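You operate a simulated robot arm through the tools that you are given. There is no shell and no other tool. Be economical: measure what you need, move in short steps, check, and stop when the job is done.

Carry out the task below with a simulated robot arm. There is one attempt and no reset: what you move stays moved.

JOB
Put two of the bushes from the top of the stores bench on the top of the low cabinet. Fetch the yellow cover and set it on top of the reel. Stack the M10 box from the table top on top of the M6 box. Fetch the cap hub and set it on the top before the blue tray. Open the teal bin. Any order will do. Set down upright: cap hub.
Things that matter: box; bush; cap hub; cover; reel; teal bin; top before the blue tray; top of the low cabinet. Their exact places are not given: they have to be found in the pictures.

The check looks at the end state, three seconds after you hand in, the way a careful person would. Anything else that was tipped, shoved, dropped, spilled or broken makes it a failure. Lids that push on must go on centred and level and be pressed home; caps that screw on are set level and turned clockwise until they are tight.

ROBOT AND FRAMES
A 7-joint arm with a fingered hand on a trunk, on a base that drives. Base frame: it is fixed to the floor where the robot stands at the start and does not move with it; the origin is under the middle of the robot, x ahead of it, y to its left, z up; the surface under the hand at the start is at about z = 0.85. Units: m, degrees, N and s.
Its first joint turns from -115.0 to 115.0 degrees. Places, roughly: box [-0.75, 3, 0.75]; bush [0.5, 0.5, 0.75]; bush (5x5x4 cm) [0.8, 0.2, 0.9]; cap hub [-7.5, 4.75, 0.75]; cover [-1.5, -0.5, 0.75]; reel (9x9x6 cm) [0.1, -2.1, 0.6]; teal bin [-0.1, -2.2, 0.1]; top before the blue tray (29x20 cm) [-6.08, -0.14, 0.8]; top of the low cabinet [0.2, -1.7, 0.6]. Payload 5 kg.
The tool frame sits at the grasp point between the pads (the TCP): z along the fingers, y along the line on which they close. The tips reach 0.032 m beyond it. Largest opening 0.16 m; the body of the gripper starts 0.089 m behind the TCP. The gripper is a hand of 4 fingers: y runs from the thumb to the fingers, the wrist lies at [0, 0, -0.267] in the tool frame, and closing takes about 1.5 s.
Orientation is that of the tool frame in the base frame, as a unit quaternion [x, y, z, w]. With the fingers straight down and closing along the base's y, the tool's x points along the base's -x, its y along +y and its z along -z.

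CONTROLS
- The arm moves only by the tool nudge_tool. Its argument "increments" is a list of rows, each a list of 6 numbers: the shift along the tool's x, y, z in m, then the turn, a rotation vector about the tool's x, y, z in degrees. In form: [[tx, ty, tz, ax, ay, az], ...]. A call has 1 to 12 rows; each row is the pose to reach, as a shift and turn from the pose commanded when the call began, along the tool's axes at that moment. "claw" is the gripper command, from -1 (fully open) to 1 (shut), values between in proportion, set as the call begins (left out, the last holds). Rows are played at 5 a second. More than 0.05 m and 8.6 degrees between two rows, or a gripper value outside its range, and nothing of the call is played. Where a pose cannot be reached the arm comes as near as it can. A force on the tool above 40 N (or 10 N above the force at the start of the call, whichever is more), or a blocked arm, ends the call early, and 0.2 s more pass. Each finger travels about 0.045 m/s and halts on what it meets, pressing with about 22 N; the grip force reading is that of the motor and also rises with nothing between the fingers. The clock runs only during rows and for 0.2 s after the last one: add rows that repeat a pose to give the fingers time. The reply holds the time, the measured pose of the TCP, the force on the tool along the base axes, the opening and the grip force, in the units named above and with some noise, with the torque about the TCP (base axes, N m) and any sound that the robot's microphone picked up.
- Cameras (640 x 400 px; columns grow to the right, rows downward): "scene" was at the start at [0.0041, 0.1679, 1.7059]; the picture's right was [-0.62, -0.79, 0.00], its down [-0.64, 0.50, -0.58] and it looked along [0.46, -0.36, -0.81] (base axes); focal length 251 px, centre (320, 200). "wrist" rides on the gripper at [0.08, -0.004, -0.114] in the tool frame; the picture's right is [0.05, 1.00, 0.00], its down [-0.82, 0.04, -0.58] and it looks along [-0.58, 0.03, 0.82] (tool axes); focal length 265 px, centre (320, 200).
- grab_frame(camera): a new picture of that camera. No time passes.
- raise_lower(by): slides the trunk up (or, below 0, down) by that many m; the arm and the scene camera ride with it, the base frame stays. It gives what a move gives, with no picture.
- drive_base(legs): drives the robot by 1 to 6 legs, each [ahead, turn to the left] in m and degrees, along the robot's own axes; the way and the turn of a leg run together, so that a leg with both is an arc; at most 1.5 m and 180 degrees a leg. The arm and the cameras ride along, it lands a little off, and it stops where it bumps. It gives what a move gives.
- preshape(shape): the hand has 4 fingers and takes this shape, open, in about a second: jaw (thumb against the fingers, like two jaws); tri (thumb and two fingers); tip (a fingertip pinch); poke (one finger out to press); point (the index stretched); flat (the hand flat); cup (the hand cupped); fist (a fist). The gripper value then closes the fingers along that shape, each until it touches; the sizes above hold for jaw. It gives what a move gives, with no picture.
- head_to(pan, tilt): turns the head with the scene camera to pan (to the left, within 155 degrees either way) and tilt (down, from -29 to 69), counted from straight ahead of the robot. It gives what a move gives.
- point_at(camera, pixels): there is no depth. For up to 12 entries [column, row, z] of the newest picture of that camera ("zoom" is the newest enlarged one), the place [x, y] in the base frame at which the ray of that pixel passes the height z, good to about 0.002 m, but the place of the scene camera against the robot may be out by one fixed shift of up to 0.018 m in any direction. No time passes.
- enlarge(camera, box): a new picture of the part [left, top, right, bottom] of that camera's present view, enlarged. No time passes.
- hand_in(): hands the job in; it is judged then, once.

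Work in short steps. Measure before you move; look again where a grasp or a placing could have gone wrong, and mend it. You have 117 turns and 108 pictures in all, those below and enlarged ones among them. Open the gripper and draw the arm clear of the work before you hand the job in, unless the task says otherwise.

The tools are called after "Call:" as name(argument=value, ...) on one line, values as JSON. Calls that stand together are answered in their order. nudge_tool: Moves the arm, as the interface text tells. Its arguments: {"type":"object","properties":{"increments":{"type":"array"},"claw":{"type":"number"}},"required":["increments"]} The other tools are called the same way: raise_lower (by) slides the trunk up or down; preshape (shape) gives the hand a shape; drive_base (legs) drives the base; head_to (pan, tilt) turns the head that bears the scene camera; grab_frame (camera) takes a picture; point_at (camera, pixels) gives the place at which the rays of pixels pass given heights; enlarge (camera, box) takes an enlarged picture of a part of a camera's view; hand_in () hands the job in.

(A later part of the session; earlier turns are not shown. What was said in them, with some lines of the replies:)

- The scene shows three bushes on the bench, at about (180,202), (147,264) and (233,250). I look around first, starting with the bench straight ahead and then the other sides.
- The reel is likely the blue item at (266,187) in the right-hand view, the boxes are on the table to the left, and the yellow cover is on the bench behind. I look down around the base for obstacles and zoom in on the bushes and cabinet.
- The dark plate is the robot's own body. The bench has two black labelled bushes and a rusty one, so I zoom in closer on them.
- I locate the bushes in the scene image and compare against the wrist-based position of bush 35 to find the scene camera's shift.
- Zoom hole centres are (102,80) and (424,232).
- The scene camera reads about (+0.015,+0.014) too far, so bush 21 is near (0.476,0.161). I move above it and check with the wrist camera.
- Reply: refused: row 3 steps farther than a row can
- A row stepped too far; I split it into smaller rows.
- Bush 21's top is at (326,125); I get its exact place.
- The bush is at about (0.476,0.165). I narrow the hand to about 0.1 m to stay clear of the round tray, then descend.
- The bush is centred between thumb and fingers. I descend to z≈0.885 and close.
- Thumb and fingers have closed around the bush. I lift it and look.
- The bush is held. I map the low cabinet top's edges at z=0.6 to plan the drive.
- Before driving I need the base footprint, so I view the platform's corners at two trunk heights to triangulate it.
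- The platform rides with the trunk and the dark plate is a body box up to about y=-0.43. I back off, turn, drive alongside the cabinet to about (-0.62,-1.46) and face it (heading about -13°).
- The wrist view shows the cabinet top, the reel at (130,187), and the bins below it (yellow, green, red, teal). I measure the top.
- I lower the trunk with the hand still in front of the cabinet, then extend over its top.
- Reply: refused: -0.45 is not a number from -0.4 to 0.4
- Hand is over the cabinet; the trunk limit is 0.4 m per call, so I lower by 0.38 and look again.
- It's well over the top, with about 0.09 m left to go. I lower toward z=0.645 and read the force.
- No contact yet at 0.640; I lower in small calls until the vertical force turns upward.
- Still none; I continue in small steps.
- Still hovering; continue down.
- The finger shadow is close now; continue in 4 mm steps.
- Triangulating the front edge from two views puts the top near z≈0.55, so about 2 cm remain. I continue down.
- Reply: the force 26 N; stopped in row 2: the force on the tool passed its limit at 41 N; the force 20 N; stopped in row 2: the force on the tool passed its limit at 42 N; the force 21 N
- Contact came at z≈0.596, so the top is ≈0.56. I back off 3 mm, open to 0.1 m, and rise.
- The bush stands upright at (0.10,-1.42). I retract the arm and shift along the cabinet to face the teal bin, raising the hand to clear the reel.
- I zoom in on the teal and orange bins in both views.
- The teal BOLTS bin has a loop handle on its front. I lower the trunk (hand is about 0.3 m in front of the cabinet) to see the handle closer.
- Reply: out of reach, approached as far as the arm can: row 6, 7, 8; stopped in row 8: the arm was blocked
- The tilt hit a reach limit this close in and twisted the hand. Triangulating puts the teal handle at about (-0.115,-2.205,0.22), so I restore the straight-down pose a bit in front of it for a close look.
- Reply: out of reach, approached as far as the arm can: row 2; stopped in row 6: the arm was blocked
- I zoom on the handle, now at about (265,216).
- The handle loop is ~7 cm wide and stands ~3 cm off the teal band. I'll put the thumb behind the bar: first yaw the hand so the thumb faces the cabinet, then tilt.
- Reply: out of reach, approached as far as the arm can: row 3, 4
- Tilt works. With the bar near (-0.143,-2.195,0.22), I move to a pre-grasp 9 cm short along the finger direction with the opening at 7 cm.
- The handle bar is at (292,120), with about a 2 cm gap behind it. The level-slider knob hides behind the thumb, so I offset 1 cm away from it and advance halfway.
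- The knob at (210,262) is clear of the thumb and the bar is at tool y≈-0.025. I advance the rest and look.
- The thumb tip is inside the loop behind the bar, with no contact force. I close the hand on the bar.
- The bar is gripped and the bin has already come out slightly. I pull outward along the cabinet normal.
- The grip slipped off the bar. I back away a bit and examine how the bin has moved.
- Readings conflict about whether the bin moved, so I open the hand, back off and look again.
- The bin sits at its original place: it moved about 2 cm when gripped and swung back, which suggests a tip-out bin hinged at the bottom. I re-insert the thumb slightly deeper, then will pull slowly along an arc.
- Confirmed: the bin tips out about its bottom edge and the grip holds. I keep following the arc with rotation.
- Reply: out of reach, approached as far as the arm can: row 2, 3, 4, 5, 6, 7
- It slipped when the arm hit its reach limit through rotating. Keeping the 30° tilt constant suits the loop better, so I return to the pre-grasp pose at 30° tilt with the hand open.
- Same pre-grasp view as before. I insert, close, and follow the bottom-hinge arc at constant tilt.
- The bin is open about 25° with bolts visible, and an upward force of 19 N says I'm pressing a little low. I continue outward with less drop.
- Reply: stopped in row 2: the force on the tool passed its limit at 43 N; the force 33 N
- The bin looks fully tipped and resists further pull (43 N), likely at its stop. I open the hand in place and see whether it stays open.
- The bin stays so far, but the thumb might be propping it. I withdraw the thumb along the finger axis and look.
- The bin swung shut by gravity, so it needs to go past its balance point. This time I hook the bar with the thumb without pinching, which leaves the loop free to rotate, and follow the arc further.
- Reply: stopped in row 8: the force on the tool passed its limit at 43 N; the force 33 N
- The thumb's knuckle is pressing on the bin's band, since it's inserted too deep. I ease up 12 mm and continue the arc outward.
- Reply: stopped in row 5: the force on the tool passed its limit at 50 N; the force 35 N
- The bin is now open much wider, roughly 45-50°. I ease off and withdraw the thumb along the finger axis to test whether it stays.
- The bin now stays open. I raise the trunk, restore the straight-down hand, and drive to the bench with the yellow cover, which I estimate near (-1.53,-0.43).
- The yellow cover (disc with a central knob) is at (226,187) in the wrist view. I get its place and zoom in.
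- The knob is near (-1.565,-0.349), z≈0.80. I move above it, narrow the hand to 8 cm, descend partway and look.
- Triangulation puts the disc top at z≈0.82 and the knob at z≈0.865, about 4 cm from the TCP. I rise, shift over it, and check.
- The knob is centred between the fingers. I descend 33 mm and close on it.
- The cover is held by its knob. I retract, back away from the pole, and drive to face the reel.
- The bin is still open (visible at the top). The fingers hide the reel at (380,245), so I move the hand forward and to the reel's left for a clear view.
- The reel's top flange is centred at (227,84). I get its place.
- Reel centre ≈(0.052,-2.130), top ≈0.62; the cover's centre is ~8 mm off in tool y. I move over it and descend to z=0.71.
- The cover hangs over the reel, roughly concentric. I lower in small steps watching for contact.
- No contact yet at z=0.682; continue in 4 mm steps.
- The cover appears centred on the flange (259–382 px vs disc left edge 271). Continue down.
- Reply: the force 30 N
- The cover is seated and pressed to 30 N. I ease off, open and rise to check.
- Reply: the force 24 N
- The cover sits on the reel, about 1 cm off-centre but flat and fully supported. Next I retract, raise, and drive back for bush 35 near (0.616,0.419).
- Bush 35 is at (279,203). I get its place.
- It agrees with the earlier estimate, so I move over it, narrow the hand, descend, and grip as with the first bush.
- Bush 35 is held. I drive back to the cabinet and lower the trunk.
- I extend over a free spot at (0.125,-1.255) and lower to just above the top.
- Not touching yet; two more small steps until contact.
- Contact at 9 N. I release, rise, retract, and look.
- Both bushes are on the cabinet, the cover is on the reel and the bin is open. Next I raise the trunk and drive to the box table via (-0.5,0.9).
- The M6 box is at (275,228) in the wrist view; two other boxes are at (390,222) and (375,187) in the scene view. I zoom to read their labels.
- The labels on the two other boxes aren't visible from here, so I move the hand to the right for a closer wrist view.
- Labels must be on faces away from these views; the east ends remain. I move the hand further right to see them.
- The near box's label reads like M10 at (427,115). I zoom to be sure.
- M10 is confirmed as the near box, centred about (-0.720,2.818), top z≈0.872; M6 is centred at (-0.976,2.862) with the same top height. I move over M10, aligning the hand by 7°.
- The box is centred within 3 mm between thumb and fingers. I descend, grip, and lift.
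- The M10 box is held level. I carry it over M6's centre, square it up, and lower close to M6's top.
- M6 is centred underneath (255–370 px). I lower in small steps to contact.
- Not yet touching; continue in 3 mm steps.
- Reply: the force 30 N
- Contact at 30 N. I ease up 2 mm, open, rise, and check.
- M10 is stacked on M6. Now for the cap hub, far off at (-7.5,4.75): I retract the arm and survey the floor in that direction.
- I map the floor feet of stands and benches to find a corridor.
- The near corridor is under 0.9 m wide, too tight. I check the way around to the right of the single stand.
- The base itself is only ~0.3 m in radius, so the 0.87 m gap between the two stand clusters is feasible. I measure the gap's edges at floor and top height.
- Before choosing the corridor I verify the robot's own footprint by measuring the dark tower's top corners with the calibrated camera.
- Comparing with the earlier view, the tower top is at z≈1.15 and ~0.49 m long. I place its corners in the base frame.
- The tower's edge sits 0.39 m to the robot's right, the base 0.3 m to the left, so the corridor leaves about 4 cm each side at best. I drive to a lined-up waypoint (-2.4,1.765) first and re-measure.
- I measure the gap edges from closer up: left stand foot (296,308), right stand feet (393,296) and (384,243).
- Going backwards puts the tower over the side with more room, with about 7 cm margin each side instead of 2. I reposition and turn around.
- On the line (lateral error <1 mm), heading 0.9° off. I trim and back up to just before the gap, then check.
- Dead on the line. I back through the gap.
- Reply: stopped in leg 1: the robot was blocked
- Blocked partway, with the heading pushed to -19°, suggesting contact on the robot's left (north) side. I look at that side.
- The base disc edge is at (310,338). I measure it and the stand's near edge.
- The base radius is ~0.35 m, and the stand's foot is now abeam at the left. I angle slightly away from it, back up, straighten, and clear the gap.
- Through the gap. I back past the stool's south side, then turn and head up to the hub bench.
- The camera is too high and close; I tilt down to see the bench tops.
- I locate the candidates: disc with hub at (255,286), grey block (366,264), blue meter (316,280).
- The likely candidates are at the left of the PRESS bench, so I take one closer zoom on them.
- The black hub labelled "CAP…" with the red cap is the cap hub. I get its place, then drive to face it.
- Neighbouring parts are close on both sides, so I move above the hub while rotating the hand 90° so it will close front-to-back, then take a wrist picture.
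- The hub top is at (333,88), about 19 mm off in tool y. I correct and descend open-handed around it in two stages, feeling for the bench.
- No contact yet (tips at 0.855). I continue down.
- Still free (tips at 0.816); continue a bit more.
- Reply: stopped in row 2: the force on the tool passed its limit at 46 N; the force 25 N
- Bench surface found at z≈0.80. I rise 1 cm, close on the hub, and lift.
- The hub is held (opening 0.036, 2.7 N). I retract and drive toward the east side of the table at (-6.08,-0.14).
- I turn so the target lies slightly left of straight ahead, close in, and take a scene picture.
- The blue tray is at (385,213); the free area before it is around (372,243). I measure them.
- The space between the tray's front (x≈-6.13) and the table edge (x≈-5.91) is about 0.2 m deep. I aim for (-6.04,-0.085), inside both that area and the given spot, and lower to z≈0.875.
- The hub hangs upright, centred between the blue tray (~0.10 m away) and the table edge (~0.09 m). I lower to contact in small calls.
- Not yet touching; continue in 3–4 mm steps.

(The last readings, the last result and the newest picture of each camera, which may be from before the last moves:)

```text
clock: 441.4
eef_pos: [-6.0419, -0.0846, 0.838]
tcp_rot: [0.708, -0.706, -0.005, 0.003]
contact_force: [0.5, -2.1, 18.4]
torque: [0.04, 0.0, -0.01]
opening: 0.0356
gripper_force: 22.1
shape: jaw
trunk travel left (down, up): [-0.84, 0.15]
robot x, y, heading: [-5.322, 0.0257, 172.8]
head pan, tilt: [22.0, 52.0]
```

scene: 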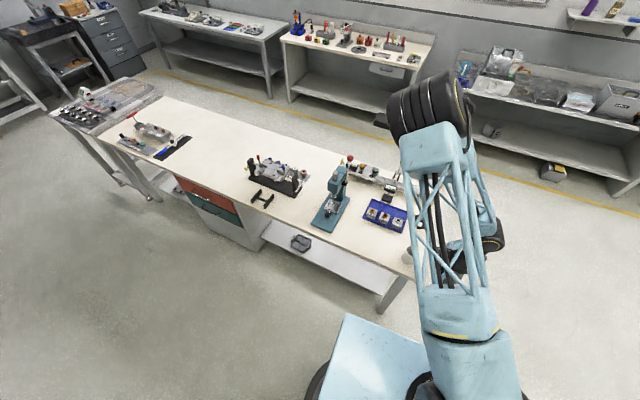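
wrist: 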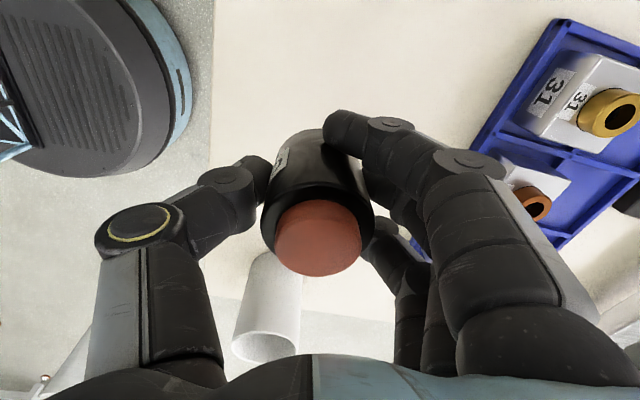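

Firm level contact (18 N, near-zero torque). I ease up 1 mm, open moderately, and rise straight up.

Call:
nudge_tool(increments=[[0, 0, -0.001, 0, 0, 0], [0, 0, -0.001, 0, 0, 0]])

Call:
nudge_tool(increments=[[0, 0, 0, 0, 0, 0], [0, 0, 0, 0, 0, 0], [0, 0, 0, 0, 0, 0], [0, 0, 0, 0, 0, 0], [0, 0, 0, 0, 0, 0], [0, 0, -0.02, 0, 0, 0], [0, 0, -0.05, 0, 0, 0], [0, 0, -0.09, 0, 0, 0], [0, 0, -0.13, 0, 0, 0], [0, 0, -0.17, 0, 0, 0], [0, 0, -0.21, 0, 0, 0], [0, 0, -0.25, 0, 0, 0]], claw=-0.1)

Call:
nudge_tool(increments=[[0, -0.04, 0, 0, 0, 0], [0, -0.08, 0, 0, 0, 0], [0, -0.12, 0, 0, 0, 0], [0, -0.16, 0, 0, 0, 0], [0, -0.2, 0, 0, 0, 0], [0, -0.2, 0, 0, 0, 0]], claw=-1)

```text
clock: 442.0
eef_pos: [-6.0419, -0.0845, 0.8382]
tcp_rot: [0.708, -0.706, -0.004, 0.002]
contact_force: [-3.0, -1.7, 14.7]
torque: [0.02, 0.08, -0.02]
opening: 0.0353
gripper_force: 22.2
shape: jaw
trunk travel left (down, up): [-0.84, 0.15]
robot x, y, heading: [-5.3229, 0.0242, 172.4]
head pan, tilt: [22.0, 52.0]
```

```text
clock: 444.6
eef_pos: [-6.0405, -0.0842, 1.0882]
tcp_rot: [0.708, -0.706, -0.004, 0.003]
contact_force: [-0.5, 1.3, -0.4]
torque: [0.02, -0.01, 0.02]
opening: 0.087
gripper_force: 0.0
shape: jaw
trunk travel left (down, up): [-0.84, 0.15]
robot x, y, heading: [-5.3224, 0.028, 172.3]
head pan, tilt: [22.0, 52.0]
```

```text
clock: 446.0
eef_pos: [-5.8414, -0.0849, 1.0847]
tcp_rot: [0.708, -0.706, -0.004, 0.002]
contact_force: [-0.5, -0.7, -0.1]
torque: [0.06, 0.02, 0.0]
opening: 0.1601
gripper_force: 0.0
shape: jaw
trunk travel left (down, up): [-0.84, 0.15]
robot x, y, heading: [-5.3224, 0.0233, 172.5]
head pan, tilt: [22.0, 52.0]
```

The hub is set down and the hand is empty (no load on the tool), open and drawn clear. I hand in.

Call:
hand_in()

```text
The job is handed in.
```

I handed the job in with all five parts carried out, but I bumped one engine stand on the way and could not check everything with pictures at the end.

- **Bushes:** the bushes labelled 35 and 21 are standing on top of the low cabinet.
- **Yellow cover:** it lies flat on top of the reel, about 1 cm off-centre.
- **Boxes:** the M10 box is stacked on the M6 box, set crosswise to it.
- **Teal bin:** it was tipped open past its balance point and was still open when I last saw it.
- **Cap hub:** I took the black hub labelled "CAP…" with the red cap to be this part. I set it down upright, centred between the blue tray and the table edge. I had no pictures left, so its release is confirmed only by the force readings and not by sight.

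**Bump:** while backing between the engine stands I touched one stand's foot at low speed. It may have shifted by up to about 5 cm. I could not measure it well enough to say whether it moved at all.
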